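You operate a simulated robot arm through the tools that you are given. There is no shell and no other tool. Be economical: measure what you need, move in short steps, check, and stop when the job is done.

Carry out the task below with a simulated robot arm. There is one attempt and no reset: what you move stays moved.

TASK
Stand two short sticks in slots 26 and 29 of the green drum.
Fine: load each slot at the red pointer; free the stand to turn it and lock it again before loading.
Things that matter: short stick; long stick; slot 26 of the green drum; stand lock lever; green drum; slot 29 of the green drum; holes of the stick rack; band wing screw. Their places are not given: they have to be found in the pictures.

It is judged by the outcome, as a careful person would: the job done as asked, and still so three seconds after it is handed in. It fails if anything else is knocked over, pushed out of place, dropped, spilled or broken.

THE ROBOT
A 7-joint arm with a two-finger parallel gripper, fixed in place. Base frame: the origin is at the foot of the arm, x ahead of it, y to its left, z up. Lengths are in m, angles in rad, forces in N, time in s.
With the tool pointing down near the work surface it reaches from about 0.24 to 0.62 m from the base axis. Its first joint turns from -1.152 to 1.152 rad. Payload 2.6 kg.
Tool frame: the origin (TCP) lies between the finger pads and is the grasp point; the fingertips stand 0.03 m ahead of it; z points along the fingers, y is the line along which they close. The gripper opens to 0.094 m. The fingers are 0.028 m wide and 0.01 m thick; the gripper's body (0.05 by 0.096 m) begins 0.055 m behind the TCP.
Orientation is told as [roll, pitch, yaw] about the base's x, y, z axes, in that order, counted from this pose: with the fingers straight down and closing along the base's y, the tool's x points along the base's -x, its y along +y and its z along -z.

THE INTERFACE
- The arm moves only by the tool servo_tool. Its arguments are lists of equal length, an entry for each row: "delta_pos": the shift along the base's x, y, z in m, a list of three; "dr": the turn, a rotation vector about the base's x, y, z in rad, a list of three; "jaw": the closure in counts, from 0 (fully open) to 255 (shut). In form: {"delta_pos": [[tx, ty, tz], ...], "dr": [[wx, wy, wz], ...], "jaw": [jaw, ...]}. A call has 1 to 8 rows; each row is the pose to reach, as a shift and turn from the pose commanded when the call began. A row lasts 0.2 s, in which the tool goes at most 0.05 m and 0.15 rad; a call with a longer step from one row to the next is refused whole, and so is a gripper value outside its range. A pose out of reach is approached as far as the arm can. The call stops where the force on the tool passes 70 N (or 10 N more than at its start, if that is more) or the arm is blocked; 0.2 s more then pass. The fingers move at their own pace (about 0.072 m/s each) and stop on an object; they squeeze with about 43 N. The grip force told is the motor's: it shows also when the fingers shut on nothing. Time passes only in rows, and 0.2 s behind the last, so rows that repeat a pose let the fingers close. It gives the time, the measured TCP pose, the force on the tool (base axes), the opening and the grip force at its end, in the units of the frame above (readings bear some noise).
- Cameras (640 x 400 px; columns grow to the right, rows downward): "scene" is fixed at [0.0439, 0.4379, 0.5625]; the picture's right is [-0.69, -0.72, 0.00], its down [-0.43, 0.41, -0.81] and it looks along [0.58, -0.56, -0.59] (base axes); focal length 255 px, centre (320, 200). "wrist" rides on the gripper at [-0.037, 0, -0.058] in the tool frame; the picture's right is [0.00, -1.00, 0.00], its down [0.97, 0.00, -0.24] and it looks along [0.24, 0.00, 0.97] (tool axes); focal length 218 px, centre (320, 200).
- capture(camera): a new picture of that camera. No time passes.
- point_at(camera, pixels): for up to 12 pixels [column, row] of the newest picture of that camera ("zoom" is the newest enlarged one), the place [x, y, z] in the base frame of the surface seen there, good to about 0.002 m. No time passes.
- enlarge(camera, box): a new picture of the part [left, top, right, bottom] of that camera's present view, enlarged. No time passes.
- finish_job(): hands the job in; it is judged then, once.

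Work in short steps. Measure before you move; look again where a grasp or a placing could have gone wrong, and mend it. You have 80 turns and 34 pictures in all, the two below and enlarged ones among them. Open the gripper and draw the arm clear of the work before you hand the job in, unless the task says otherwise; then end with one line.

The tools are called after "Call:" by a JSON object that holds its "method" and its "body". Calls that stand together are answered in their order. servo_tool: Moves the arm, as the interface text tells. Its arguments: {"type":"object","properties":{"delta_pos":{"type":"array"},"dr":{"type":"array"},"jaw":{"type":"array"}},"required":["delta_pos","dr","jaw"]} The other tools are called the same way: capture (camera) takes a picture; point_at (camera, pixels) gives the place of the surface under pixels of a picture; enlarge (camera, box) takes an enlarged picture of a part of a camera's view; finish_job () hands the job in.

At the start:

```text
t: 0.0
tool_pos: [0.3357, 0.1121, 0.3711]
tool_rot: [0.001, 0.0, -0.001]
contact_force: [0.0, 0.5, 0.1]
grip_width: 0.0939
grip_force: 0.1
```

scene: 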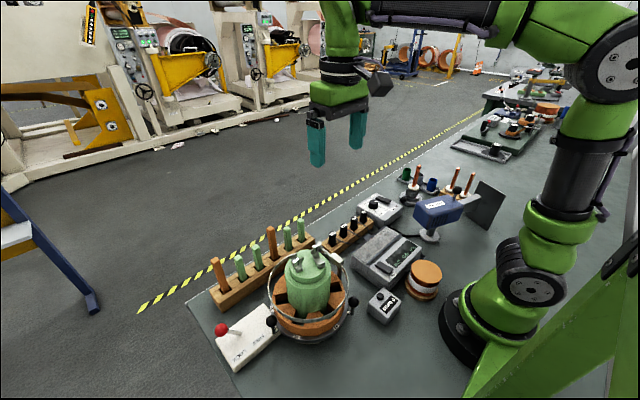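
wrist: 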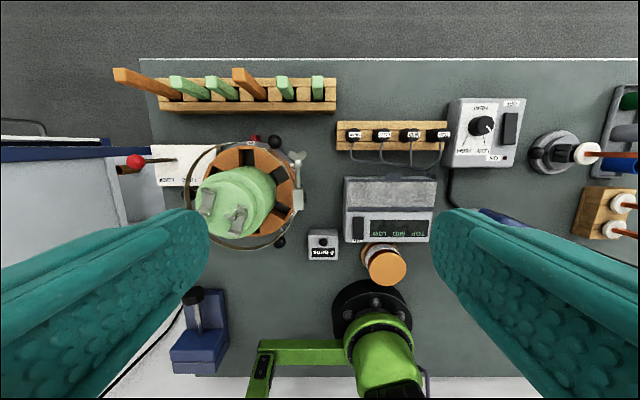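

I see the drum around scene (310,290), the rack at (260,260) and the lever at (225,330). I'll enlarge these for detail.

Call:
{"method": "enlarge", "body": {"camera": "scene", "box": [190, 210, 370, 390]}}

Call:
{"method": "enlarge", "body": {"camera": "wrist", "box": [110, 50, 350, 260]}}

```text
2.22 times, centred on (280, 300) of scene
```

zoom: 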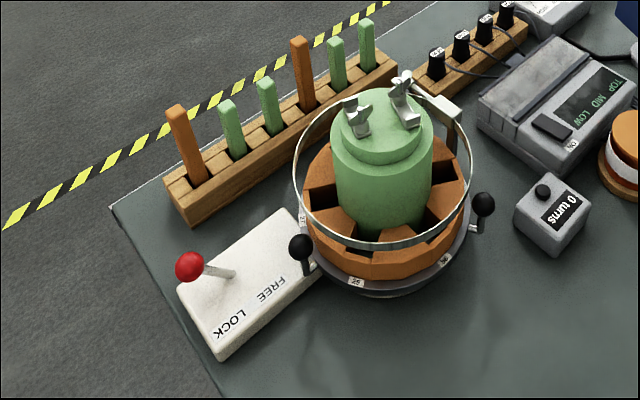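

```text
1.90 times, centred on (230, 155) of wrist
```

zoom: 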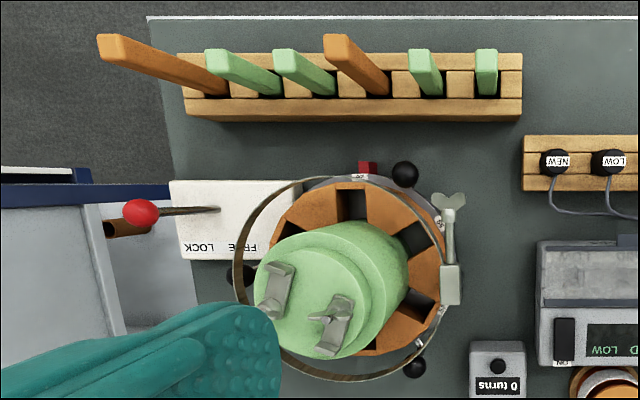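

Next I'll measure the key points in the zoom picture: the lever, pointer, ring, handles, sticks and drum.

Call:
{"method": "point_at", "body": {"camera": "zoom", "pixels": [[140, 213], [200, 210], [367, 168], [405, 173], [415, 366], [352, 200], [340, 260], [449, 285], [448, 200], [235, 260], [425, 60], [486, 60]]}}

Call:
{"method": "point_at", "body": {"camera": "wrist", "pixels": [[175, 83], [210, 81], [280, 80], [317, 78], [120, 75], [238, 71], [250, 150], [276, 142], [200, 97], [299, 155], [225, 200], [240, 222]]}}

```text
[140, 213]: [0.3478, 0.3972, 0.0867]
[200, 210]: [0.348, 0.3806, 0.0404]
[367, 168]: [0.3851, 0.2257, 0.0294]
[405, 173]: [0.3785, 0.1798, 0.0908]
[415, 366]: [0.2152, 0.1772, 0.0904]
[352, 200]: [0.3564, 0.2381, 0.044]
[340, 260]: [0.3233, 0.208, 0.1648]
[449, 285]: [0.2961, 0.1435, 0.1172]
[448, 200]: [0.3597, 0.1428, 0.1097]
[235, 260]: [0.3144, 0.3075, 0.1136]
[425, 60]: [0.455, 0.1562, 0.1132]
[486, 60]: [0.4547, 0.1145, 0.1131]
```

```text
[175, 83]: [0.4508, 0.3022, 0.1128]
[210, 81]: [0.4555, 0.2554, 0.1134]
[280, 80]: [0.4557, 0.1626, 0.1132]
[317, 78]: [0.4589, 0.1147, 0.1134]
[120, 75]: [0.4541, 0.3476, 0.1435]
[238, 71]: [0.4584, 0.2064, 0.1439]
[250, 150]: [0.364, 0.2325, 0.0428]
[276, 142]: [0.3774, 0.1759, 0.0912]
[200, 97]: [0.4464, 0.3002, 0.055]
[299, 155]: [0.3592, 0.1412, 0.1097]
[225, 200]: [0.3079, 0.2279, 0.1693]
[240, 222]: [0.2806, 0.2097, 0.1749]
```

I'll move the arm so the wrist camera sits over the drum and I can read the slot tags.

Call:
{"method": "servo_tool", "body": {"delta_pos": [[0.02, 0.04, 0], [0.04, 0.08, 0], [0.05, 0.11, 0]], "dr": [[0, 0, 0], [0, 0, 0], [0, 0, 0]], "jaw": [0, 0, 0]}}

Call:
{"method": "enlarge", "body": {"camera": "wrist", "box": [200, 80, 440, 290]}}

```text
t: 0.8
tool_pos: [0.3845, 0.2207, 0.3717]
tool_rot: [0.001, -0.001, 0.0]
contact_force: [0.3, 1.0, 0.4]
grip_width: 0.0939
grip_force: 0.1
```

```text
1.90 times, centred on (320, 185) of wrist
```

zoom: 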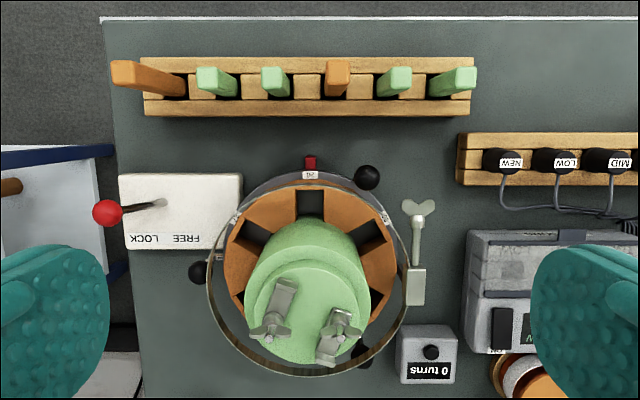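

The tags are too small to read, so I'll zoom in closer.

Call:
{"method": "enlarge", "body": {"camera": "wrist", "box": [270, 135, 370, 200]}}

Call:
{"method": "enlarge", "body": {"camera": "scene", "box": [260, 260, 360, 340]}}

```text
6.15 times, centred on (320, 168) of wrist
```

zoom: 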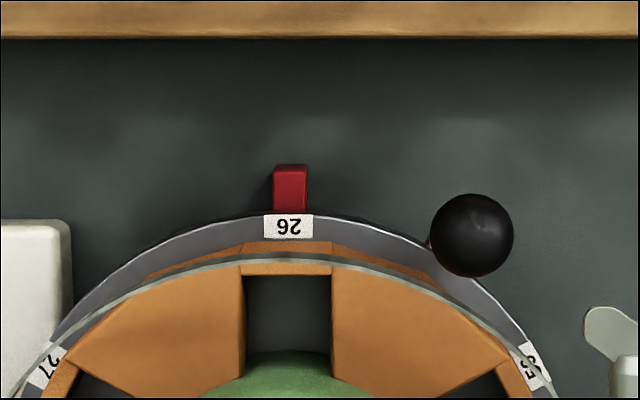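

```text
5.00 times, centred on (310, 300) of scene
```

zoom: 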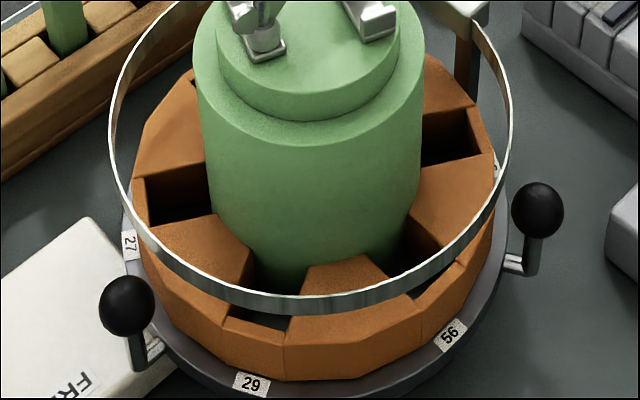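

Slot 26 is already at the red pointer. I'll measure the tag positions to get the drum's centre and the angle to 29.

Call:
{"method": "point_at", "body": {"camera": "zoom", "pixels": [[130, 246], [252, 383], [450, 335], [497, 170], [125, 295], [537, 210], [310, 300], [465, 10], [240, 320], [180, 190], [160, 348], [505, 262]]}}

Call:
{"method": "point_at", "body": {"camera": "wrist", "pixels": [[315, 172], [277, 194], [353, 194], [316, 141], [337, 147], [275, 216], [356, 158], [356, 216], [250, 160], [259, 157], [332, 227], [315, 186]]}}

```text
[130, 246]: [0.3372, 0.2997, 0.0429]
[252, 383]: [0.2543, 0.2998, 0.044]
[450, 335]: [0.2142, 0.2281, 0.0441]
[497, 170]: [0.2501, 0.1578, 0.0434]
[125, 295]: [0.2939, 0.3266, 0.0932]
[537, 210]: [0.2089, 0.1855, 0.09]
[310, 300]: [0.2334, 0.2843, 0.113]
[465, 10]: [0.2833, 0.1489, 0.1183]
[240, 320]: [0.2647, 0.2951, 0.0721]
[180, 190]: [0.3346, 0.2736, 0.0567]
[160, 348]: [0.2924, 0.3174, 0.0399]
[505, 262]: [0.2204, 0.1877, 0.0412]
```

```text
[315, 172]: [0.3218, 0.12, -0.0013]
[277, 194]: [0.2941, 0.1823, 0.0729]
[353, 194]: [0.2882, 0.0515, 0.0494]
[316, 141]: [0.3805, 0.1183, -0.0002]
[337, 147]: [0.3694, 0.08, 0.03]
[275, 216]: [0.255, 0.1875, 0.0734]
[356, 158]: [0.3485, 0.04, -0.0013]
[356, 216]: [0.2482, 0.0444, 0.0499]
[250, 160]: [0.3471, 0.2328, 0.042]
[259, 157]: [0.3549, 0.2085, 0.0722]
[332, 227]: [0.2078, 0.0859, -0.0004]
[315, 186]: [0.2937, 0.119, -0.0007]
```

The tags are 60° apart: 26 at 0°, 27 at 60° and 29 at 120°, with the centre near (0.296, 0.228). I'll take a fresh wrist picture to measure the slot, core and band.

Call:
{"method": "capture", "body": {"camera": "wrist"}}

Call:
{"method": "point_at", "body": {"camera": "wrist", "pixels": [[316, 173], [316, 178], [316, 185], [316, 191], [316, 197], [316, 210], [316, 225], [316, 168], [309, 182], [323, 182], [300, 176], [332, 176]]}}

Call:
{"method": "point_at", "body": {"camera": "wrist", "pixels": [[356, 158], [357, 165], [237, 160], [250, 157], [260, 156], [278, 162], [355, 185], [356, 219], [302, 231], [326, 250], [316, 141], [285, 190]]}}

Call:
{"method": "point_at", "body": {"camera": "wrist", "pixels": [[276, 110], [281, 108], [300, 109], [303, 112], [298, 105], [341, 111], [352, 109], [348, 106], [370, 111], [288, 111], [310, 108], [326, 108]]}}

```text
26 pictures are left
```

wrist: 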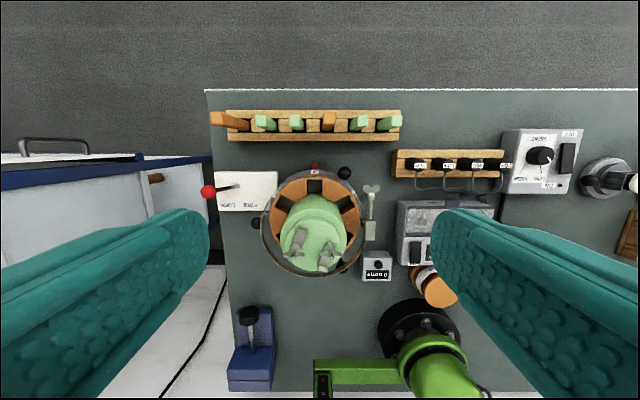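

```text
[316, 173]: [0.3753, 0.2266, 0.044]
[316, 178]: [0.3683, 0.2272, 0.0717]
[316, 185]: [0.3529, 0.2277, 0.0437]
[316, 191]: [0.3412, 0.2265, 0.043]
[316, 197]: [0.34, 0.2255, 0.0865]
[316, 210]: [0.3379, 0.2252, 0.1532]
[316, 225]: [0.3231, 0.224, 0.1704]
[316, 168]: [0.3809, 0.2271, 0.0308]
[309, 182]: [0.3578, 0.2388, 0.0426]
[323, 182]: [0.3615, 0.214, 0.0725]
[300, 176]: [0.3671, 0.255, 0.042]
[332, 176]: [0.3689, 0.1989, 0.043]
```

```text
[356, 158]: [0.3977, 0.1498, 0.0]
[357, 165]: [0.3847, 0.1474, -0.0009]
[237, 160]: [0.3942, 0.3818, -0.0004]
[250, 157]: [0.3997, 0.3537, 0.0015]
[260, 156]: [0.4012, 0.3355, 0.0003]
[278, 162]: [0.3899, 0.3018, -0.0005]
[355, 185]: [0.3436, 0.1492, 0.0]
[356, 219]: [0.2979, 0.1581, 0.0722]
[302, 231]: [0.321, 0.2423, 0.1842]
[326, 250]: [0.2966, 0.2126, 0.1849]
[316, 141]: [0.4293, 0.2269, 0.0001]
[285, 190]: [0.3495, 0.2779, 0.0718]
```

```text
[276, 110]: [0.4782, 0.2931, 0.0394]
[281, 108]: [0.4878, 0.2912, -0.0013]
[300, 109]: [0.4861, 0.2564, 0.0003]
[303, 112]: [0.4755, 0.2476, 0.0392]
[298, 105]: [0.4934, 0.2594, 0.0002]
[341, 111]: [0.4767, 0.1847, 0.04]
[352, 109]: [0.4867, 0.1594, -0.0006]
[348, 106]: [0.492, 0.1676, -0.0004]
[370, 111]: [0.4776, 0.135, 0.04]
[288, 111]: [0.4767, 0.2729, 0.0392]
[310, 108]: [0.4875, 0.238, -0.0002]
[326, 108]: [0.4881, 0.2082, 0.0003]
```

The slot floor is at z≈0.043 with x from 0.340 to 0.362 and a width of about 0.024 in y. The core radius is about 0.044, with its top near 0.17. I'll look more closely at the rack and sticks.

Call:
{"method": "enlarge", "body": {"camera": "scene", "box": [200, 205, 330, 315]}}

Call:
{"method": "point_at", "body": {"camera": "zoom", "pixels": [[492, 63], [485, 130], [505, 120], [440, 160], [412, 85], [420, 165], [445, 88], [480, 75], [380, 180], [525, 60], [505, 66], [530, 120]]}}

```text
3.64 times, centred on (265, 260) of scene
```

zoom: 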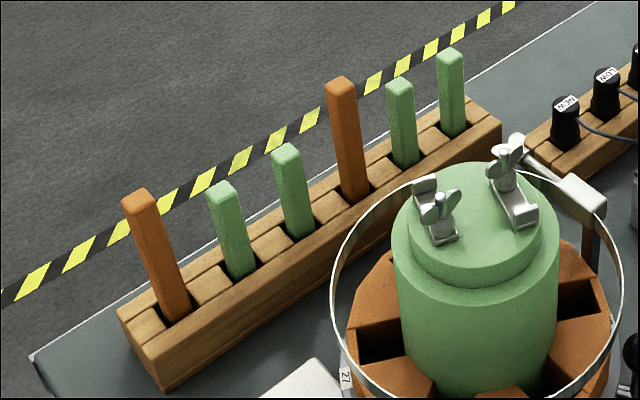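

```text
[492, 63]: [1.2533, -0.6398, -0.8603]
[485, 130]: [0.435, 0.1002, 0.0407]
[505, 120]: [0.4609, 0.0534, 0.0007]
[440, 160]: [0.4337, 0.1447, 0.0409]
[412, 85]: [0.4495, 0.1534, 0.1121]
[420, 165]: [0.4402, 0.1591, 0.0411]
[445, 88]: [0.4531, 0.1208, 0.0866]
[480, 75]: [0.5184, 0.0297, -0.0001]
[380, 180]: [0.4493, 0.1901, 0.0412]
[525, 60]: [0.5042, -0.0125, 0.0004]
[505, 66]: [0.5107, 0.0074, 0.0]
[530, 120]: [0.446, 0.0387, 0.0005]
```

The sticks are about 0.113 tall at the top and the rack top is at 0.041. I'll take the end short stick at y≈0.115 first, so I move above it with the jaws partly open.

Call:
{"method": "servo_tool", "body": {"delta_pos": [[0.02, -0.03, -0.02], [0.04, -0.06, -0.05], [0.06, -0.09, -0.08], [0.0705, -0.106, -0.11], [0.0705, -0.106, -0.13], [0.0705, -0.106, -0.13]], "dr": [[0, 0, 0], [0, 0, 0], [0, 0, 0], [0, 0, 0], [0, 0, 0], [0, 0, 0]], "jaw": [130, 130, 130, 130, 130, 130]}}

Call:
{"method": "capture", "body": {"camera": "wrist"}}

```text
t: 2.2
tool_pos: [0.4559, 0.1131, 0.2417]
tool_rot: [0.0, 0.001, 0.0]
contact_force: [1.2, 0.7, -0.1]
grip_width: 0.0461
grip_force: 0.1
```

```text
24 pictures are left
```

wrist: 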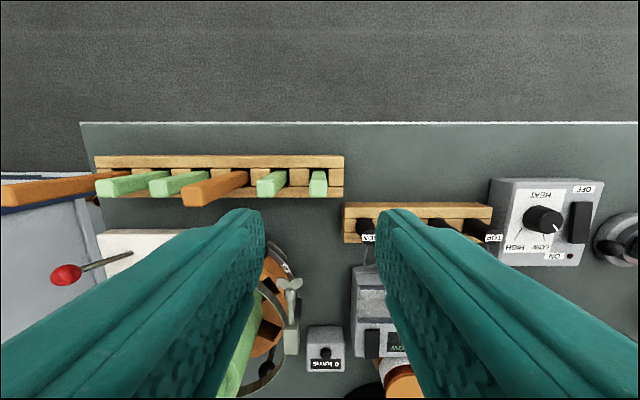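

The end stick shows at (318,183). I'll measure the edges of its top and those of its neighbour.

Call:
{"method": "point_at", "body": {"camera": "wrist", "pixels": [[318, 190], [311, 189], [325, 189], [318, 194], [318, 184], [318, 176], [260, 190], [275, 189], [268, 192], [318, 171], [312, 184], [325, 184]]}}

Call:
{"method": "enlarge", "body": {"camera": "wrist", "box": [240, 150, 360, 225]}}

```text
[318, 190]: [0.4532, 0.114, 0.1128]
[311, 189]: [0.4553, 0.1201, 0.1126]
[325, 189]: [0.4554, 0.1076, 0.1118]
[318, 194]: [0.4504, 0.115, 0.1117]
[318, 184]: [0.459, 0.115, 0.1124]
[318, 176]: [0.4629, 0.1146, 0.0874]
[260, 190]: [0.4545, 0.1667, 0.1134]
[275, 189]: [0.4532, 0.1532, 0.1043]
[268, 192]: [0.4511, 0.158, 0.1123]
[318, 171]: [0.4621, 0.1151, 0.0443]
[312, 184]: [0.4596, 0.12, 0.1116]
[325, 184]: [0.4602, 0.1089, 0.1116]
```

```text
5.33 times, centred on (300, 188) of wrist
```

zoom: 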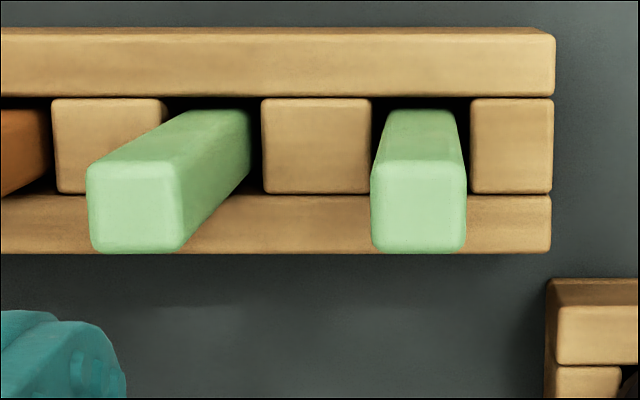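

The stick is about 0.015 square, centred at (0.455, 0.1145). I'll descend with a +4 mm x offset so the fingers clear the core later, then close.

Call:
{"method": "servo_tool", "body": {"delta_pos": [[0.003, 0.0014, -0.04], [0.003, 0.0014, -0.08], [0.003, 0.0014, -0.11], [0.003, 0.0014, -0.127], [0.003, 0.0014, -0.127], [0.003, 0.0014, -0.127], [0.003, 0.0014, -0.127], [0.003, 0.0014, -0.127]], "dr": [[0, 0, 0], [0, 0, 0], [0, 0, 0], [0, 0, 0], [0, 0, 0], [0, 0, 0], [0, 0, 0], [0, 0, 0]], "jaw": [130, 130, 130, 130, 130, 255, 255, 255]}}

```text
t: 4.0
tool_pos: [0.4569, 0.1177, 0.1143]
tool_rot: [0.002, 0.0, -0.002]
contact_force: [-1.1, 0.0, -0.4]
grip_width: 0.0149
grip_force: 43.1
```

Gripped at 0.0149. I'll lift straight up.

Call:
{"method": "servo_tool", "body": {"delta_pos": [[0, 0, 0.03], [0, 0, 0.07], [0, 0, 0.11], [0, 0, 0.14]], "dr": [[0, 0, 0], [0, 0, 0], [0, 0, 0], [0, 0, 0]], "jaw": [255, 255, 255, 255]}}

Call:
{"method": "capture", "body": {"camera": "scene"}}

```text
t: 5.0
tool_pos: [0.46, 0.1154, 0.2529]
tool_rot: [-0.002, 0.0, 0.002]
contact_force: [0.4, -0.7, -0.6]
grip_width: 0.0149
grip_force: 43.4
```

```text
22 pictures are left
```

scene: 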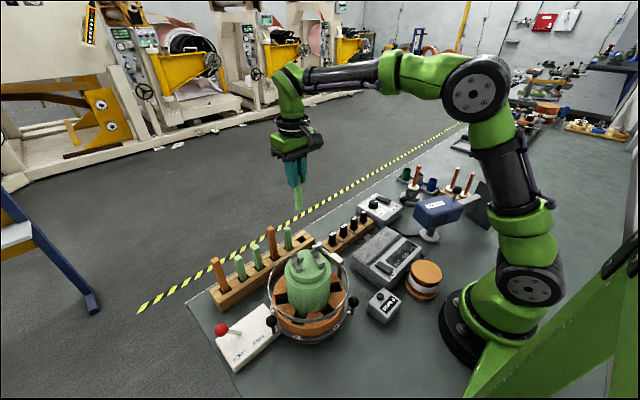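

Call:
{"method": "point_at", "body": {"camera": "scene", "pixels": [[298, 208], [298, 204], [299, 195], [297, 188]]}}

```text
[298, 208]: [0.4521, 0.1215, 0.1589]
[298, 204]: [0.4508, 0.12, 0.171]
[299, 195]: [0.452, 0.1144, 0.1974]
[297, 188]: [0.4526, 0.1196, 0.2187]
```

The stick's bottom is about 0.097 below the TCP, so seated it should read TCP z≈0.140. I'll carry it over slot 26 at a stick target of (0.353, 0.227).

Call:
{"method": "servo_tool", "body": {"delta_pos": [[-0.02, 0.03, 0], [-0.045, 0.06, 0], [-0.07, 0.09, 0], [-0.102, 0.1127, 0], [-0.102, 0.1127, 0]], "dr": [[0, 0, 0], [0, 0, 0], [0, 0, 0], [0, 0, 0], [0, 0, 0]], "jaw": [255, 255, 255, 255, 255]}}

Call:
{"method": "enlarge", "body": {"camera": "wrist", "box": [250, 140, 390, 230]}}

Call:
{"method": "enlarge", "body": {"camera": "scene", "box": [240, 200, 380, 350]}}

```text
t: 6.2
tool_pos: [0.3574, 0.2307, 0.2545]
tool_rot: [0.0, 0.0, 0.0]
contact_force: [0.2, 0.9, -1.0]
grip_width: 0.0152
grip_force: 42.9
```

```text
4.44 times, centred on (320, 185) of wrist
```

zoom: 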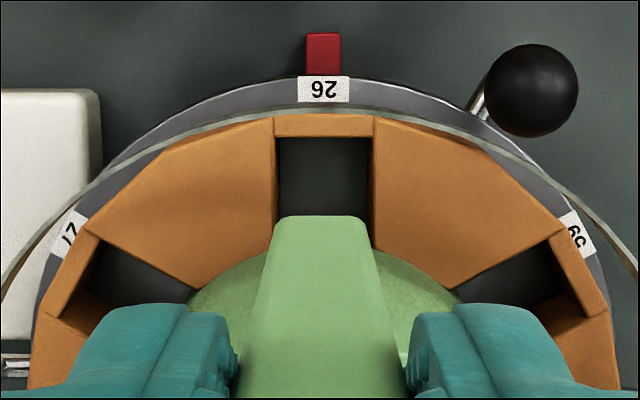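

```text
2.67 times, centred on (310, 275) of scene
```

zoom: 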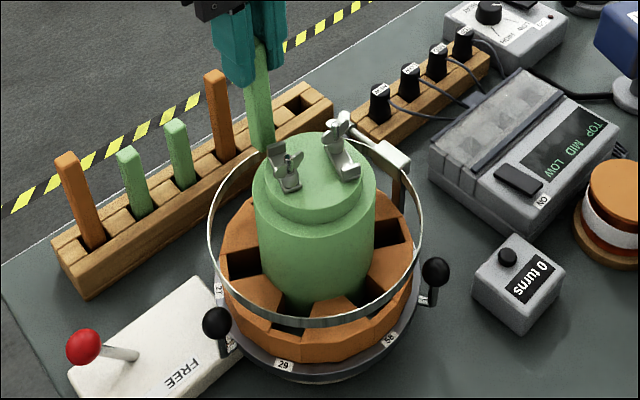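

In the zoom the stick (x≈323) lines up with slot 26 (x≈324), and the radial position is mid-slot (slot x 0.340–0.367). I'll lower it most of the way.

Call:
{"method": "servo_tool", "body": {"delta_pos": [[0, -0.0005, -0.03], [0, -0.0005, -0.06], [0, -0.0005, -0.08], [0, -0.0005, -0.095], [0, -0.0005, -0.104]], "dr": [[0, 0, 0], [0, 0, 0], [0, 0, 0], [0, 0, 0], [0, 0, 0]], "jaw": [255, 255, 255, 255, 255]}}

Call:
{"method": "servo_tool", "body": {"delta_pos": [[0, 0, -0.004], [0, 0, -0.008], [0, 0, -0.012], [0, 0, -0.016]], "dr": [[0, 0, 0], [0, 0, 0], [0, 0, 0], [0, 0, 0]], "jaw": [255, 255, 255, 255]}}

```text
t: 7.4
tool_pos: [0.3568, 0.2296, 0.1512]
tool_rot: [0.001, 0.0, 0.001]
contact_force: [0.6, -0.6, -1.1]
grip_width: 0.0149
grip_force: 42.7
```

```text
t: 8.4
tool_pos: [0.3593, 0.2299, 0.1382]
tool_rot: [0.007, -0.011, 0.0]
contact_force: [2.6, -3.7, 36.4]
grip_width: 0.0154
grip_force: 43.0
```

It made contact at z≈0.138, matching the slot floor. I'll relax the push, open slightly and rise.

Call:
{"method": "servo_tool", "body": {"delta_pos": [[0, 0, 0.004], [0, 0, 0.004], [0, 0, 0.004], [0, 0, 0.02], [0, 0, 0.05], [0, 0, 0.09]], "dr": [[0, 0, 0], [0, 0, 0], [0, 0, 0], [0, 0, 0], [0, 0, 0], [0, 0, 0]], "jaw": [255, 185, 185, 185, 185, 185]}}

Call:
{"method": "enlarge", "body": {"camera": "wrist", "box": [220, 110, 420, 290]}}

Call:
{"method": "enlarge", "body": {"camera": "scene", "box": [190, 210, 370, 390]}}

```text
t: 9.8
tool_pos: [0.3554, 0.2281, 0.2251]
tool_rot: [-0.001, 0.001, -0.002]
contact_force: [1.2, 0.0, 0.3]
grip_width: 0.0257
grip_force: 0.0
```

```text
2.22 times, centred on (320, 200) of wrist
```

zoom: 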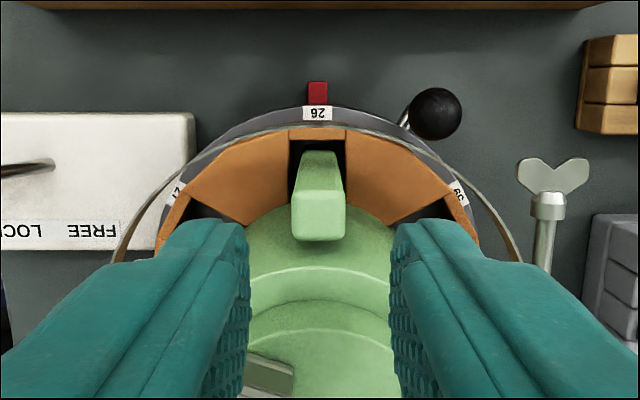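

```text
2.22 times, centred on (280, 300) of scene
```

zoom: 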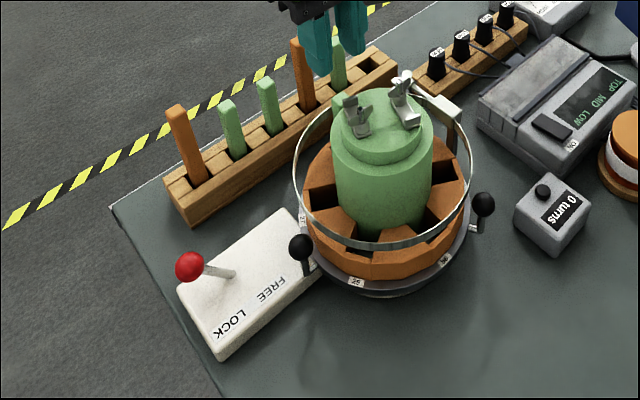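

Stick 1 stands in slot 26. Next is the lever, so I'll measure its ball, rod and root in the scene zoom.

Call:
{"method": "point_at", "body": {"camera": "zoom", "pixels": [[190, 267], [176, 265], [203, 265], [190, 254], [190, 280], [210, 270], [232, 274], [222, 272], [270, 290], [230, 325], [285, 212], [182, 292]]}}

```text
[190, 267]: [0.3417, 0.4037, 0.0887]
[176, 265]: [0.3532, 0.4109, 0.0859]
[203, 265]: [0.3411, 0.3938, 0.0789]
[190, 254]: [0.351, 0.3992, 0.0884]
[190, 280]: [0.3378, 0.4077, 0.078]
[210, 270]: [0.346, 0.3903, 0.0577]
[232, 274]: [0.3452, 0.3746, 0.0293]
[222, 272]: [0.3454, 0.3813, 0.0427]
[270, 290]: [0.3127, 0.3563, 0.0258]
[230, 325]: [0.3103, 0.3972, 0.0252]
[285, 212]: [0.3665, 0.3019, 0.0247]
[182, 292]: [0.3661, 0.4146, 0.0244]
```

The lever ball is at about (0.348, 0.402, 0.083), leaning to LOCK. I'll move with closed fingers to its +y side.

Call:
{"method": "servo_tool", "body": {"delta_pos": [[-0.002, 0.045, 0], [-0.004, 0.09, 0], [-0.006, 0.135, 0], [-0.008, 0.18, 0], [-0.008, 0.208, -0.03], [-0.008, 0.208, -0.07], [-0.008, 0.208, -0.1], [-0.008, 0.208, -0.119]], "dr": [[0, 0, 0], [0, 0, 0], [0, 0, 0], [0, 0, 0], [0, 0, 0], [0, 0, 0], [0, 0, 0], [0, 0, 0]], "jaw": [185, 255, 255, 255, 255, 255, 255, 255]}}

Call:
{"method": "enlarge", "body": {"camera": "scene", "box": [170, 230, 330, 390]}}

```text
t: 11.6
tool_pos: [0.3491, 0.4375, 0.1014]
tool_rot: [-0.001, 0.0, 0.001]
contact_force: [0.0, -0.3, 0.0]
grip_width: 0.0
grip_force: 33.6
```

```text
2.50 times, centred on (250, 310) of scene
```

zoom: 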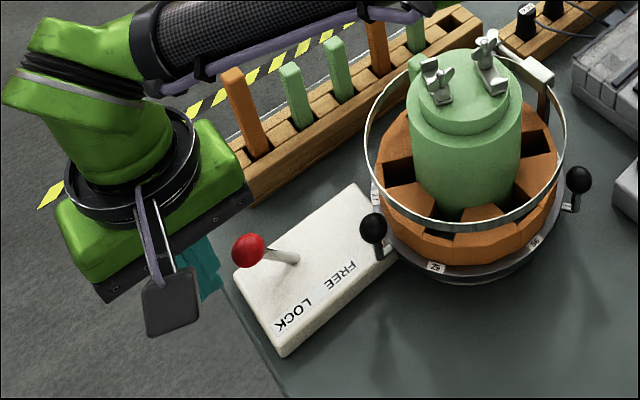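

The fingers are beside the ball. I'll push toward FREE (-y) in small steps.

Call:
{"method": "servo_tool", "body": {"delta_pos": [[0, -0.015, 0], [0, -0.03, 0.002], [0, -0.045, 0.004], [0, -0.06, 0.004], [0, -0.072, 0.004], [0, -0.084, 0.002]], "dr": [[0, 0, 0], [0, 0, 0], [0, 0, 0], [0, 0, 0], [0, 0, 0], [0, 0, 0]], "jaw": [255, 255, 255, 255, 255, 255]}}

Call:
{"method": "enlarge", "body": {"camera": "scene", "box": [170, 230, 330, 390]}}

```text
t: 13.0
tool_pos: [0.3469, 0.3613, 0.1105]
tool_rot: [0.022, -0.011, 0.014]
contact_force: [18.2, 60.2, -17.0]
grip_width: 0.0002
grip_force: 32.6
```

```text
2.50 times, centred on (250, 310) of scene
```

zoom: 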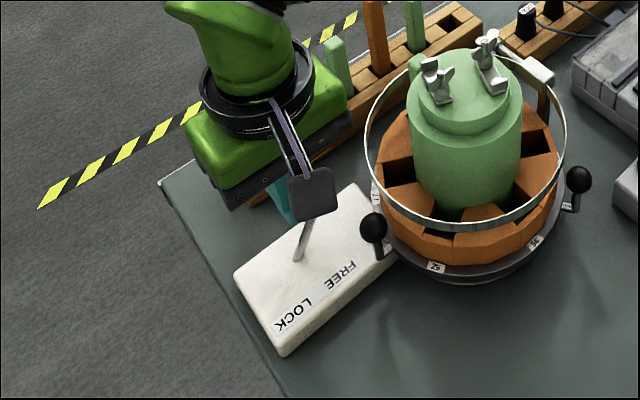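

The force rose to 60 N at y≈0.361, so the lever is at its stop leaning to FREE. I'll back off and up, then look.

Call:
{"method": "servo_tool", "body": {"delta_pos": [[0, 0.02, 0], [0, 0.03, 0.03], [0, 0.03, 0.07], [0, 0.03, 0.11], [-0.03, 0.03, 0.14]], "dr": [[0, 0, 0], [0, 0, 0], [0, 0, 0], [0, 0, 0], [0, 0, 0]], "jaw": [255, 255, 255, 255, 255]}}

Call:
{"method": "enlarge", "body": {"camera": "scene", "box": [190, 230, 370, 390]}}

Call:
{"method": "point_at", "body": {"camera": "zoom", "pixels": [[245, 205], [250, 190], [230, 200], [255, 215], [278, 215], [270, 210], [262, 195], [285, 190]]}}

```text
t: 14.2
tool_pos: [0.3176, 0.3871, 0.2493]
tool_rot: [0.0, 0.0, 0.0]
contact_force: [0.7, 0.0, -0.3]
grip_width: 0.0
grip_force: 32.7
```

```text
2.50 times, centred on (280, 310) of scene
```

zoom: 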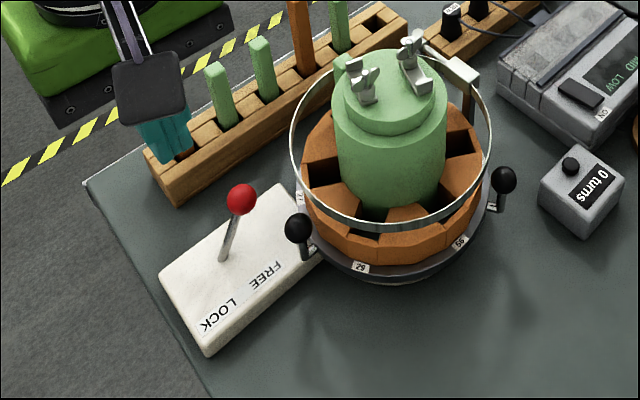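

```text
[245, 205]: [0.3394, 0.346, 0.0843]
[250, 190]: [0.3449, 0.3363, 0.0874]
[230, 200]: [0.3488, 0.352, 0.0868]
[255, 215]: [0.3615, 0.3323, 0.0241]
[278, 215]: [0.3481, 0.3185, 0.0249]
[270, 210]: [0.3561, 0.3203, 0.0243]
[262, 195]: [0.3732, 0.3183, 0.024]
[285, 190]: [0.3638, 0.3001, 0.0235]
```

The lever is now at FREE with its ball at (0.348, 0.343, 0.083). Before turning the drum by its handles, I'll check the grey plate on the gripper, the handles and the band.

Call:
{"method": "point_at", "body": {"camera": "zoom", "pixels": [[150, 85], [120, 75], [182, 65], [125, 120], [185, 110], [299, 228], [503, 180], [500, 205], [370, 225], [290, 150], [485, 130], [440, 200]]}}

Call:
{"method": "enlarge", "body": {"camera": "scene", "box": [200, 80, 400, 300]}}

```text
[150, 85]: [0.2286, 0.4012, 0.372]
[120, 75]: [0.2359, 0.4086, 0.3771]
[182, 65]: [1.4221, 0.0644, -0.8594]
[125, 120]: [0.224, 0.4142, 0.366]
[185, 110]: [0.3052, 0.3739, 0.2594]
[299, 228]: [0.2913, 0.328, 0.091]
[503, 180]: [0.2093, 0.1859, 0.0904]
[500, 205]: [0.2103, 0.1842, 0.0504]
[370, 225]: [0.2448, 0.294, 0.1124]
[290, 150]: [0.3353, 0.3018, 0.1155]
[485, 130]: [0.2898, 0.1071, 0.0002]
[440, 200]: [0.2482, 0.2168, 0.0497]
```

```text
1.82 times, centred on (300, 190) of scene
```

zoom: 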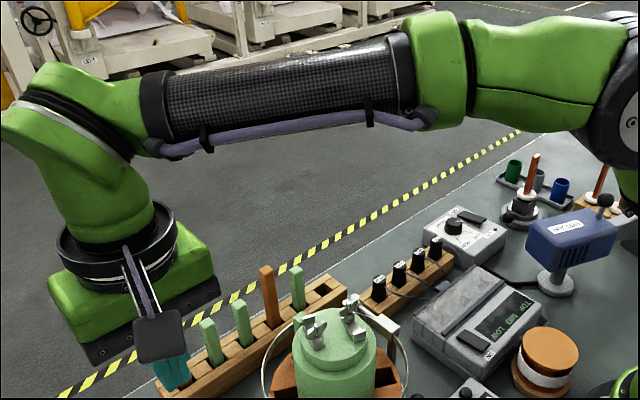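

The plate sits about 0.12 above the TCP, so it clears. I'll straddle the handle at 210° (0.212, 0.179) with yaw 30° and carry it clockwise.

Call:
{"method": "servo_tool", "body": {"delta_pos": [[-0.022, -0.042, 0], [-0.044, -0.084, 0], [-0.066, -0.126, 0], [-0.088, -0.168, 0], [-0.11, -0.211, 0], [-0.11, -0.211, 0]], "dr": [[0, 0, 0.13], [0, 0, 0.26], [0, 0, 0.39], [0, 0, 0.5236], [0, 0, 0.5236], [0, 0, 0.5236]], "jaw": [146, 146, 146, 146, 146, 146]}}

Call:
{"method": "capture", "body": {"camera": "wrist"}}

```text
t: 15.6
tool_pos: [0.2104, 0.1698, 0.2491]
tool_rot: [0.0, 0.001, 0.523]
contact_force: [0.4, -0.3, 0.2]
grip_width: 0.0402
grip_force: 0.1
```

```text
13 pictures are left
```

wrist: 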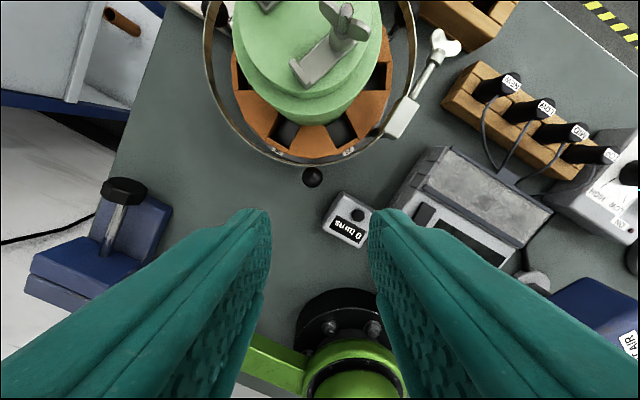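

The knob shows at (312,177), slightly left of centre. I'll locate it exactly, along with the nearby small box.

Call:
{"method": "point_at", "body": {"camera": "wrist", "pixels": [[312, 176], [303, 177], [321, 177], [312, 168], [312, 186], [350, 215], [330, 225], [358, 212], [440, 45]]}}

```text
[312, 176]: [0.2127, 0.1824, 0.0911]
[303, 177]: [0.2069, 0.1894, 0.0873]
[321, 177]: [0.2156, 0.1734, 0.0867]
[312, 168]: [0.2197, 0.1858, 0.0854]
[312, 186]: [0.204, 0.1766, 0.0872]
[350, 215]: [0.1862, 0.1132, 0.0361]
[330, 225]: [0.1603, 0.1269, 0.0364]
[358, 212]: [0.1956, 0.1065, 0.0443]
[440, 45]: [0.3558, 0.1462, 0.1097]
```

The knob centre is (0.2115, 0.181), about 8 mm to +tool-y. I'll correct and descend.

Call:
{"method": "servo_tool", "body": {"delta_pos": [[-0.004, 0.007, -0.03], [-0.004, 0.007, -0.07], [-0.004, 0.007, -0.11], [-0.004, 0.007, -0.145], [-0.004, 0.007, -0.145]], "dr": [[0, 0, 0], [0, 0, 0], [0, 0, 0], [0, 0, 0], [0, 0, 0]], "jaw": [146, 146, 146, 146, 146]}}

```text
t: 16.8
tool_pos: [0.2047, 0.1795, 0.1051]
tool_rot: [0.001, -0.001, 0.524]
contact_force: [0.7, 0.2, 0.0]
grip_width: 0.0402
grip_force: 0.0
```

The fingers straddle the knob at θ≈208°. I'll narrow the jaws and sweep clockwise by about 59°.

Call:
{"method": "servo_tool", "body": {"delta_pos": [[0, 0, 0], [-0.0061, 0.0137, 0], [-0.0101, 0.0282, 0], [-0.0119, 0.0431, 0], [-0.0115, 0.0581, 0], [-0.009, 0.0729, 0], [-0.0043, 0.0872, 0], [0.0025, 0.1006, 0]], "dr": [[0, 0, 0], [0, 0, -0.1466], [0, 0, -0.2932], [0, 0, -0.4398], [0, 0, -0.5864], [0, 0, -0.733], [0, 0, -0.8796], [0, 0, -1.0262]], "jaw": [190, 190, 190, 190, 190, 190, 190, 190]}}

Call:
{"method": "capture", "body": {"camera": "scene"}}

```text
t: 18.6
tool_pos: [0.2071, 0.2809, 0.1015]
tool_rot: [-0.001, 0.0, -0.504]
contact_force: [0.0, 0.2, -0.3]
grip_width: 0.0242
grip_force: 0.0
```

```text
12 pictures are left
```

scene: 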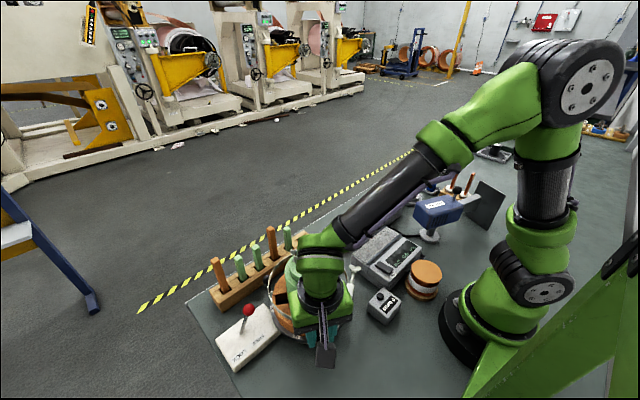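

No resistance. I'll continue the sweep by another 61° to bring 29 to the pointer.

Call:
{"method": "servo_tool", "body": {"delta_pos": [[0.0077, 0.0112, 0], [0.0169, 0.0214, 0], [0.0274, 0.0302, 0], [0.0389, 0.0375, 0], [0.0514, 0.0432, 0], [0.0644, 0.0472, 0], [0.0779, 0.0495, 0], [0.0916, 0.0499, 0]], "dr": [[0, 0, -0.1335], [0, 0, -0.267], [0, 0, -0.4005], [0, 0, -0.534], [0, 0, -0.6675], [0, 0, -0.801], [0, 0, -0.9345], [0, 0, -1.068]], "jaw": [190, 190, 190, 190, 190, 190, 190, 190]}}

```text
t: 20.4
tool_pos: [0.2968, 0.3287, 0.103]
tool_rot: [-0.002, -0.002, -1.573]
contact_force: [-2.2, -0.6, 0.3]
grip_width: 0.0245
grip_force: 1.0
```

The sweep is complete, with the knob near 90°. I'll open, lift and check the tag at the pointer.

Call:
{"method": "servo_tool", "body": {"delta_pos": [[0, 0, 0], [0, 0, 0.03], [0, 0, 0.07], [0, 0, 0.11], [0, 0, 0.15]], "dr": [[0, 0, 0], [0, 0, 0], [0, 0, 0], [0, 0, 0], [0, 0, 0]], "jaw": [146, 146, 146, 146, 146]}}

Call:
{"method": "capture", "body": {"camera": "wrist"}}

```text
t: 21.6
tool_pos: [0.298, 0.3305, 0.2567]
tool_rot: [0.0, -0.001, -1.573]
contact_force: [0.2, -1.1, 0.0]
grip_width: 0.04
grip_force: 0.0
```

```text
11 pictures are left
```

wrist: 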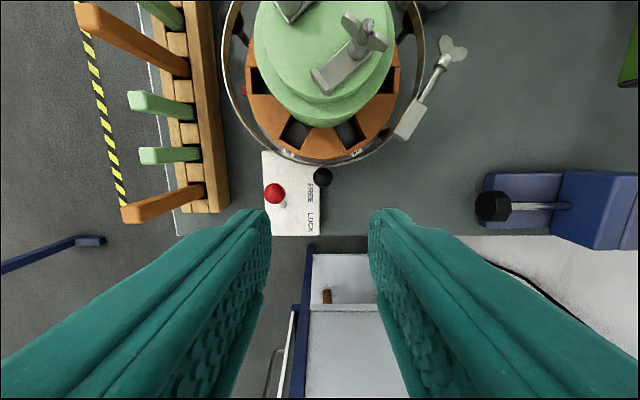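

The band and its wing screw turned with the drum as expected. I'll check the exact tag angles and the pointer.

Call:
{"method": "point_at", "body": {"camera": "wrist", "pixels": [[288, 153], [355, 153], [323, 175], [245, 92], [250, 88], [252, 92], [274, 192], [297, 133], [349, 132], [410, 120]]}}

Call:
{"method": "enlarge", "body": {"camera": "wrist", "box": [210, 40, 430, 200]}}

```text
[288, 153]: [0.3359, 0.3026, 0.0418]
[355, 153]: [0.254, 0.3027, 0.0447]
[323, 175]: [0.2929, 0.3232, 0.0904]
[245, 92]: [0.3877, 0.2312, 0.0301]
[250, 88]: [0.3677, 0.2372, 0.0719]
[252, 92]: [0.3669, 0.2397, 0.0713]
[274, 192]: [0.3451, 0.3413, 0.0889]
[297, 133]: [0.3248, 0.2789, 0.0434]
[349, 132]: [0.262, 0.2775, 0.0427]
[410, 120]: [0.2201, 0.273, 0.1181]
```

```text
2.50 times, centred on (320, 120) of wrist
```

zoom: 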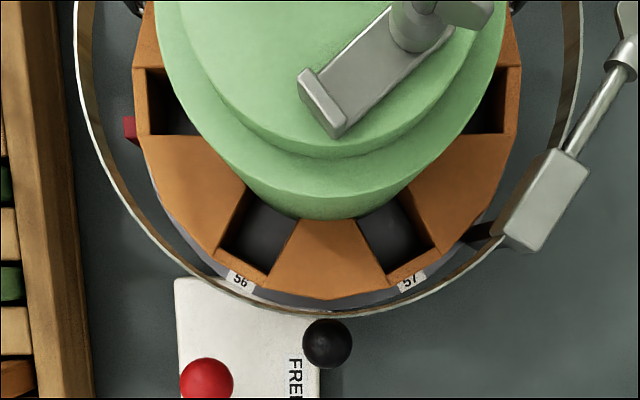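

Tag 56 is at 60°, so slot 29 is at the pointer within 0.5°. I'll turn back to yaw 0 with closed jaws and position for pushing the lever toward LOCK.

Call:
{"method": "servo_tool", "body": {"delta_pos": [[0.007, -0.002, 0], [0.014, -0.003, 0], [0.021, -0.005, 0], [0.028, -0.006, 0], [0.035, -0.008, 0], [0.042, -0.009, 0], [0.048, -0.011, 0], [0.052, -0.014, 0]], "dr": [[0, 0, 0.145], [0, 0, 0.29], [0, 0, 0.435], [0, 0, 0.58], [0, 0, 0.725], [0, 0, 0.87], [0, 0, 1.015], [0, 0, 1.16]], "jaw": [255, 255, 255, 255, 255, 255, 255, 255]}}

Call:
{"method": "servo_tool", "body": {"delta_pos": [[0, 0, 0], [0, 0, 0], [0, 0, 0], [0, 0, 0]], "dr": [[0, 0, 0.14], [0, 0, 0.28], [0, 0, 0.411], [0, 0, 0.411]], "jaw": [255, 255, 255, 255]}}

```text
t: 23.4
tool_pos: [0.3508, 0.316, 0.2529]
tool_rot: [0.0, 0.0, -0.404]
contact_force: [-0.6, 0.1, 0.2]
grip_width: 0.0
grip_force: 33.6
```

```text
t: 24.4
tool_pos: [0.3524, 0.3152, 0.2542]
tool_rot: [0.001, 0.0, 0.002]
contact_force: [-0.4, -0.8, 0.7]
grip_width: 0.0
grip_force: 33.1
```

I'm beside the ball on the -y side, with about 6 mm clearance to the band. I'll descend to z≈0.105.

Call:
{"method": "servo_tool", "body": {"delta_pos": [[0.004, 0.001, -0.04], [0.004, 0.001, -0.08], [0.004, 0.001, -0.12], [0.004, 0.001, -0.149]], "dr": [[0, 0, 0], [0, 0, 0], [0, 0, 0], [0, 0, 0]], "jaw": [255, 255, 255, 255]}}

Call:
{"method": "servo_tool", "body": {"delta_pos": [[0, 0.015, 0], [0, 0.03, 0.002], [0, 0.045, 0.002], [0, 0.058, 0.002], [0, 0.07, 0], [0, 0.076, 0]], "dr": [[0, 0, 0], [0, 0, 0], [0, 0, 0], [0, 0, 0], [0, 0, 0], [0, 0, 0]], "jaw": [255, 255, 255, 255, 255, 255]}}

```text
t: 25.4
tool_pos: [0.3571, 0.3158, 0.1033]
tool_rot: [0.001, 0.0, 0.001]
contact_force: [-0.2, -0.5, 0.5]
grip_width: 0.0
grip_force: 33.2
```

```text
t: 26.8
tool_pos: [0.3583, 0.387, 0.1037]
tool_rot: [-0.013, 0.005, -0.01]
contact_force: [-19.6, -48.6, 25.6]
grip_width: 0.0
grip_force: 33.1
```

The stop was reached with 49 N of resistance. I'll back off, rise and look.

Call:
{"method": "servo_tool", "body": {"delta_pos": [[0, -0.02, 0], [0, -0.025, 0.03], [0, -0.025, 0.07], [0, -0.025, 0.11], [0, -0.025, 0.15]], "dr": [[0, 0, 0], [0, 0, 0], [0, 0, 0], [0, 0, 0], [0, 0, 0]], "jaw": [255, 255, 255, 255, 255]}}

Call:
{"method": "enlarge", "body": {"camera": "scene", "box": [190, 210, 370, 390]}}

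Call:
{"method": "point_at", "body": {"camera": "zoom", "pixels": [[190, 267], [190, 254], [357, 282], [444, 260], [303, 220], [470, 230], [300, 245], [484, 204], [440, 180], [330, 110]]}}

```text
t: 28.0
tool_pos: [0.3575, 0.3681, 0.2555]
tool_rot: [-0.001, 0.001, 0.002]
contact_force: [-0.4, -0.7, -1.0]
grip_width: 0.0
grip_force: 33.1
```

```text
2.22 times, centred on (280, 300) of scene
```

zoom: 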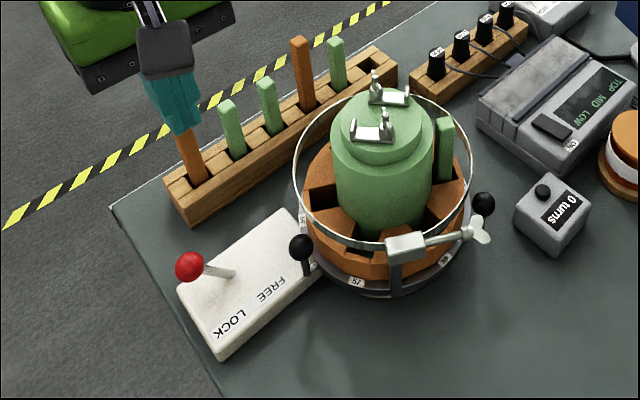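

```text
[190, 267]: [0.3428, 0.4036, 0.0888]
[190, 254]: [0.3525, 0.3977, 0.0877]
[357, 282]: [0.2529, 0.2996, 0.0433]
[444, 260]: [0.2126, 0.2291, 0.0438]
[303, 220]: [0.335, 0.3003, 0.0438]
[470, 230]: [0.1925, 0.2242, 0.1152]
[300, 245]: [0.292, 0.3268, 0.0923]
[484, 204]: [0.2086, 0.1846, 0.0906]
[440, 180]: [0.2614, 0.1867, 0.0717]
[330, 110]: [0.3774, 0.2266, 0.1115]
```

Locked: the ball is back at (0.348, 0.402) and stick 1 rides in slot 26. Next I go above the second short stick at y≈0.161.

Call:
{"method": "servo_tool", "body": {"delta_pos": [[0.018, -0.037, 0], [0.036, -0.074, 0], [0.054, -0.11, 0], [0.072, -0.146, 0], [0.09, -0.182, 0], [0.102, -0.207, -0.01], [0.102, -0.207, -0.01]], "dr": [[0, 0, 0], [0, 0, 0], [0, 0, 0], [0, 0, 0], [0, 0, 0], [0, 0, 0], [0, 0, 0]], "jaw": [130, 130, 130, 130, 130, 130, 130]}}

Call:
{"method": "capture", "body": {"camera": "wrist"}}

Call:
{"method": "point_at", "body": {"camera": "wrist", "pixels": [[319, 190], [312, 190], [326, 190], [319, 194], [319, 184], [316, 190], [323, 190], [329, 188], [309, 190]]}}

```text
t: 29.6
tool_pos: [0.4581, 0.1599, 0.2458]
tool_rot: [0.0, 0.0, 0.002]
contact_force: [-0.3, -0.3, 0.0]
grip_width: 0.0464
grip_force: 0.0
```

```text
8 pictures are left
```

wrist: 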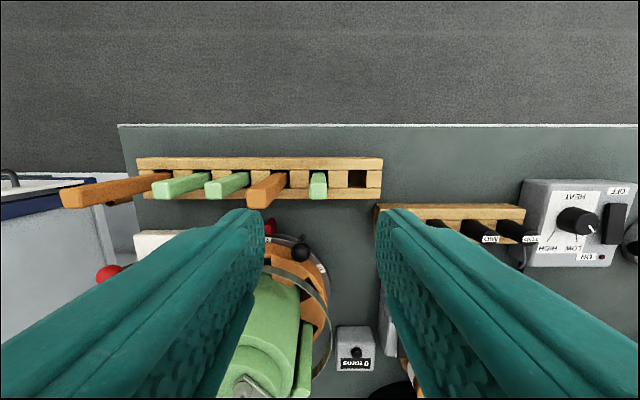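

```text
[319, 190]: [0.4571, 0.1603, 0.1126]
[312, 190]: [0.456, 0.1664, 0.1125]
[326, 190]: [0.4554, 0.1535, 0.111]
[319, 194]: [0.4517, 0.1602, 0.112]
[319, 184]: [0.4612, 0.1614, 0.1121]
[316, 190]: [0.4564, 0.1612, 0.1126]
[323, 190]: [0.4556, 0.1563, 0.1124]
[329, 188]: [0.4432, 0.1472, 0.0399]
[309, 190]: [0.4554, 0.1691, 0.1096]
```

The stick is centred at y≈0.160, under the tool. I'll narrow the jaws a little for clearance to the long stick, descend and grip.

Call:
{"method": "servo_tool", "body": {"delta_pos": [[0.0005, 0, -0.04], [0.0005, 0, -0.08], [0.0005, 0, -0.115], [0.0005, 0, -0.1305], [0.0005, 0, -0.1305], [0.0005, 0, -0.1305], [0.0005, 0, -0.1305], [0.0005, 0, -0.1305]], "dr": [[0, 0, 0], [0, 0, 0], [0, 0, 0], [0, 0, 0], [0, 0, 0], [0, 0, 0], [0, 0, 0], [0, 0, 0]], "jaw": [150, 150, 150, 150, 150, 255, 255, 255]}}

Call:
{"method": "servo_tool", "body": {"delta_pos": [[0, 0, 0.03], [0, 0, 0.07], [0, 0, 0.11], [0, 0, 0.14]], "dr": [[0, 0, 0], [0, 0, 0], [0, 0, 0], [0, 0, 0]], "jaw": [255, 255, 255, 255]}}

Call:
{"method": "servo_tool", "body": {"delta_pos": [[-0.02, 0.02, 0], [-0.045, 0.04, 0], [-0.07, 0.055, 0], [-0.102, 0.067, 0], [-0.102, 0.067, 0]], "dr": [[0, 0, 0], [0, 0, 0], [0, 0, 0], [0, 0, 0], [0, 0, 0]], "jaw": [255, 255, 255, 255, 255]}}

Call:
{"method": "enlarge", "body": {"camera": "wrist", "box": [250, 140, 390, 230]}}

```text
t: 31.4
tool_pos: [0.4562, 0.1622, 0.1154]
tool_rot: [0.001, -0.001, 0.0]
contact_force: [0.1, 0.1, 0.2]
grip_width: 0.0152
grip_force: 43.3
```

```text
t: 32.4
tool_pos: [0.4571, 0.1598, 0.2541]
tool_rot: [0.0, 0.001, -0.001]
contact_force: [-0.1, 0.8, -0.5]
grip_width: 0.0146
grip_force: 42.9
```

```text
t: 33.6
tool_pos: [0.3535, 0.2291, 0.2546]
tool_rot: [0.001, 0.0, -0.001]
contact_force: [0.1, 0.2, -0.4]
grip_width: 0.0145
grip_force: 42.8
```

```text
4.44 times, centred on (320, 185) of wrist
```

zoom: 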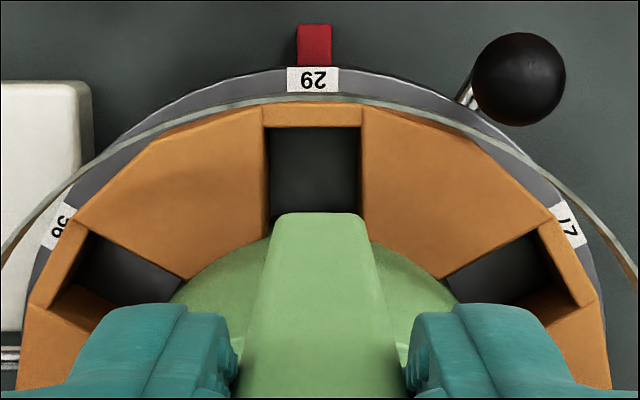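

Slot 29 is at the pointer. Relative to last time the tool is about 2.5 mm short in x and 2.3 mm short in y (slot centre 313 vs stick 321), so I'll correct and lower.

Call:
{"method": "servo_tool", "body": {"delta_pos": [[0.0025, 0.0023, -0.02], [0.0025, 0.0023, -0.05], [0.0025, 0.0023, -0.075], [0.0025, 0.0023, -0.092], [0.0025, 0.0023, -0.103]], "dr": [[0, 0, 0], [0, 0, 0], [0, 0, 0], [0, 0, 0], [0, 0, 0]], "jaw": [255, 255, 255, 255, 255]}}

Call:
{"method": "servo_tool", "body": {"delta_pos": [[0, 0, -0.004], [0, 0, -0.008], [0, 0, -0.012], [0, 0, -0.015]], "dr": [[0, 0, 0], [0, 0, 0], [0, 0, 0], [0, 0, 0]], "jaw": [255, 255, 255, 255]}}

```text
t: 34.8
tool_pos: [0.3585, 0.2313, 0.1505]
tool_rot: [0.001, -0.002, 0.001]
contact_force: [-3.7, -3.1, 13.6]
grip_width: 0.0149
grip_force: 43.0
```

```text
t: 35.8
tool_pos: [0.3605, 0.2311, 0.1385]
tool_rot: [0.006, -0.007, 0.0]
contact_force: [0.3, -3.3, 37.5]
grip_width: 0.0152
grip_force: 43.6
```

It reached the same depth (0.1385) as the first stick, after a brief touch on the way. I'll relax, release, rise and check.

Call:
{"method": "servo_tool", "body": {"delta_pos": [[0, 0, 0.003], [0, 0, 0.003], [0, 0, 0.003], [0, 0, 0.02], [0, 0, 0.05], [0, 0, 0.09]], "dr": [[0, 0, 0], [0, 0, 0], [0, 0, 0], [0, 0, 0], [0, 0, 0], [0, 0, 0]], "jaw": [255, 185, 185, 185, 185, 185]}}

Call:
{"method": "enlarge", "body": {"camera": "wrist", "box": [220, 110, 420, 290]}}

Call:
{"method": "point_at", "body": {"camera": "zoom", "pixels": [[317, 228], [317, 235], [317, 218], [317, 180], [317, 160]]}}

```text
t: 37.2
tool_pos: [0.3575, 0.23, 0.2246]
tool_rot: [-0.001, 0.0, 0.0]
contact_force: [0.6, 0.5, -0.1]
grip_width: 0.0258
grip_force: 0.1
```

```text
2.22 times, centred on (320, 200) of wrist
```

zoom: 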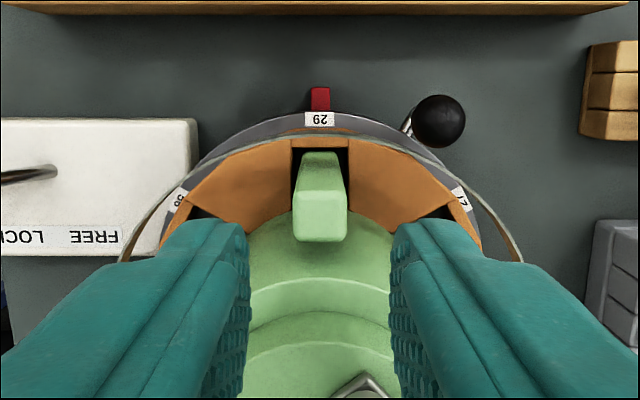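

```text
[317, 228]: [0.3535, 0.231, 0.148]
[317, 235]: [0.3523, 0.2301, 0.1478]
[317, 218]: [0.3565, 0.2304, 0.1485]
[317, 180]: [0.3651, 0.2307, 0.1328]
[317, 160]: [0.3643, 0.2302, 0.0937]
```

This stick's top measures z≈0.148, above the expected 0.137. I'll compare it with stick 1 in the scene view.

Call:
{"method": "servo_tool", "body": {"delta_pos": [[0.02, -0.03, 0.02], [0.04, -0.07, 0.04], [0.04, -0.11, 0.06]], "dr": [[0, 0, 0], [0, 0, 0], [0, 0, 0]], "jaw": [185, 185, 185]}}

Call:
{"method": "enlarge", "body": {"camera": "scene", "box": [260, 230, 370, 330]}}

Call:
{"method": "capture", "body": {"camera": "wrist"}}

```text
t: 38.0
tool_pos: [0.3966, 0.1201, 0.2844]
tool_rot: [0.0, 0.001, 0.001]
contact_force: [0.2, -0.4, -0.3]
grip_width: 0.0259
grip_force: 0.2
```

```text
4.00 times, centred on (315, 280) of scene
```

zoom: 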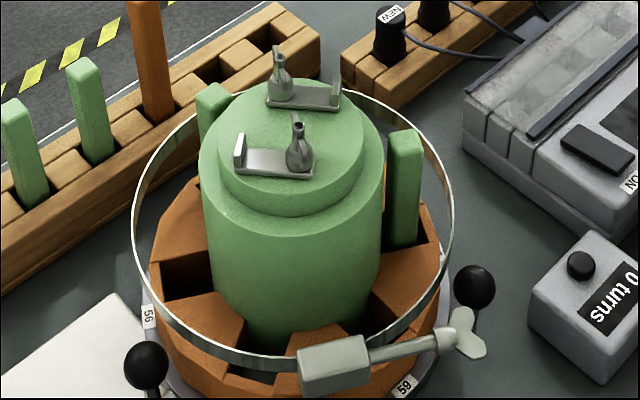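

```text
4 pictures are left
```

wrist: 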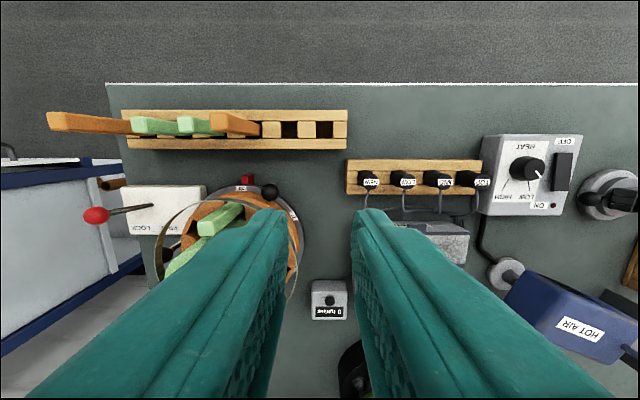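

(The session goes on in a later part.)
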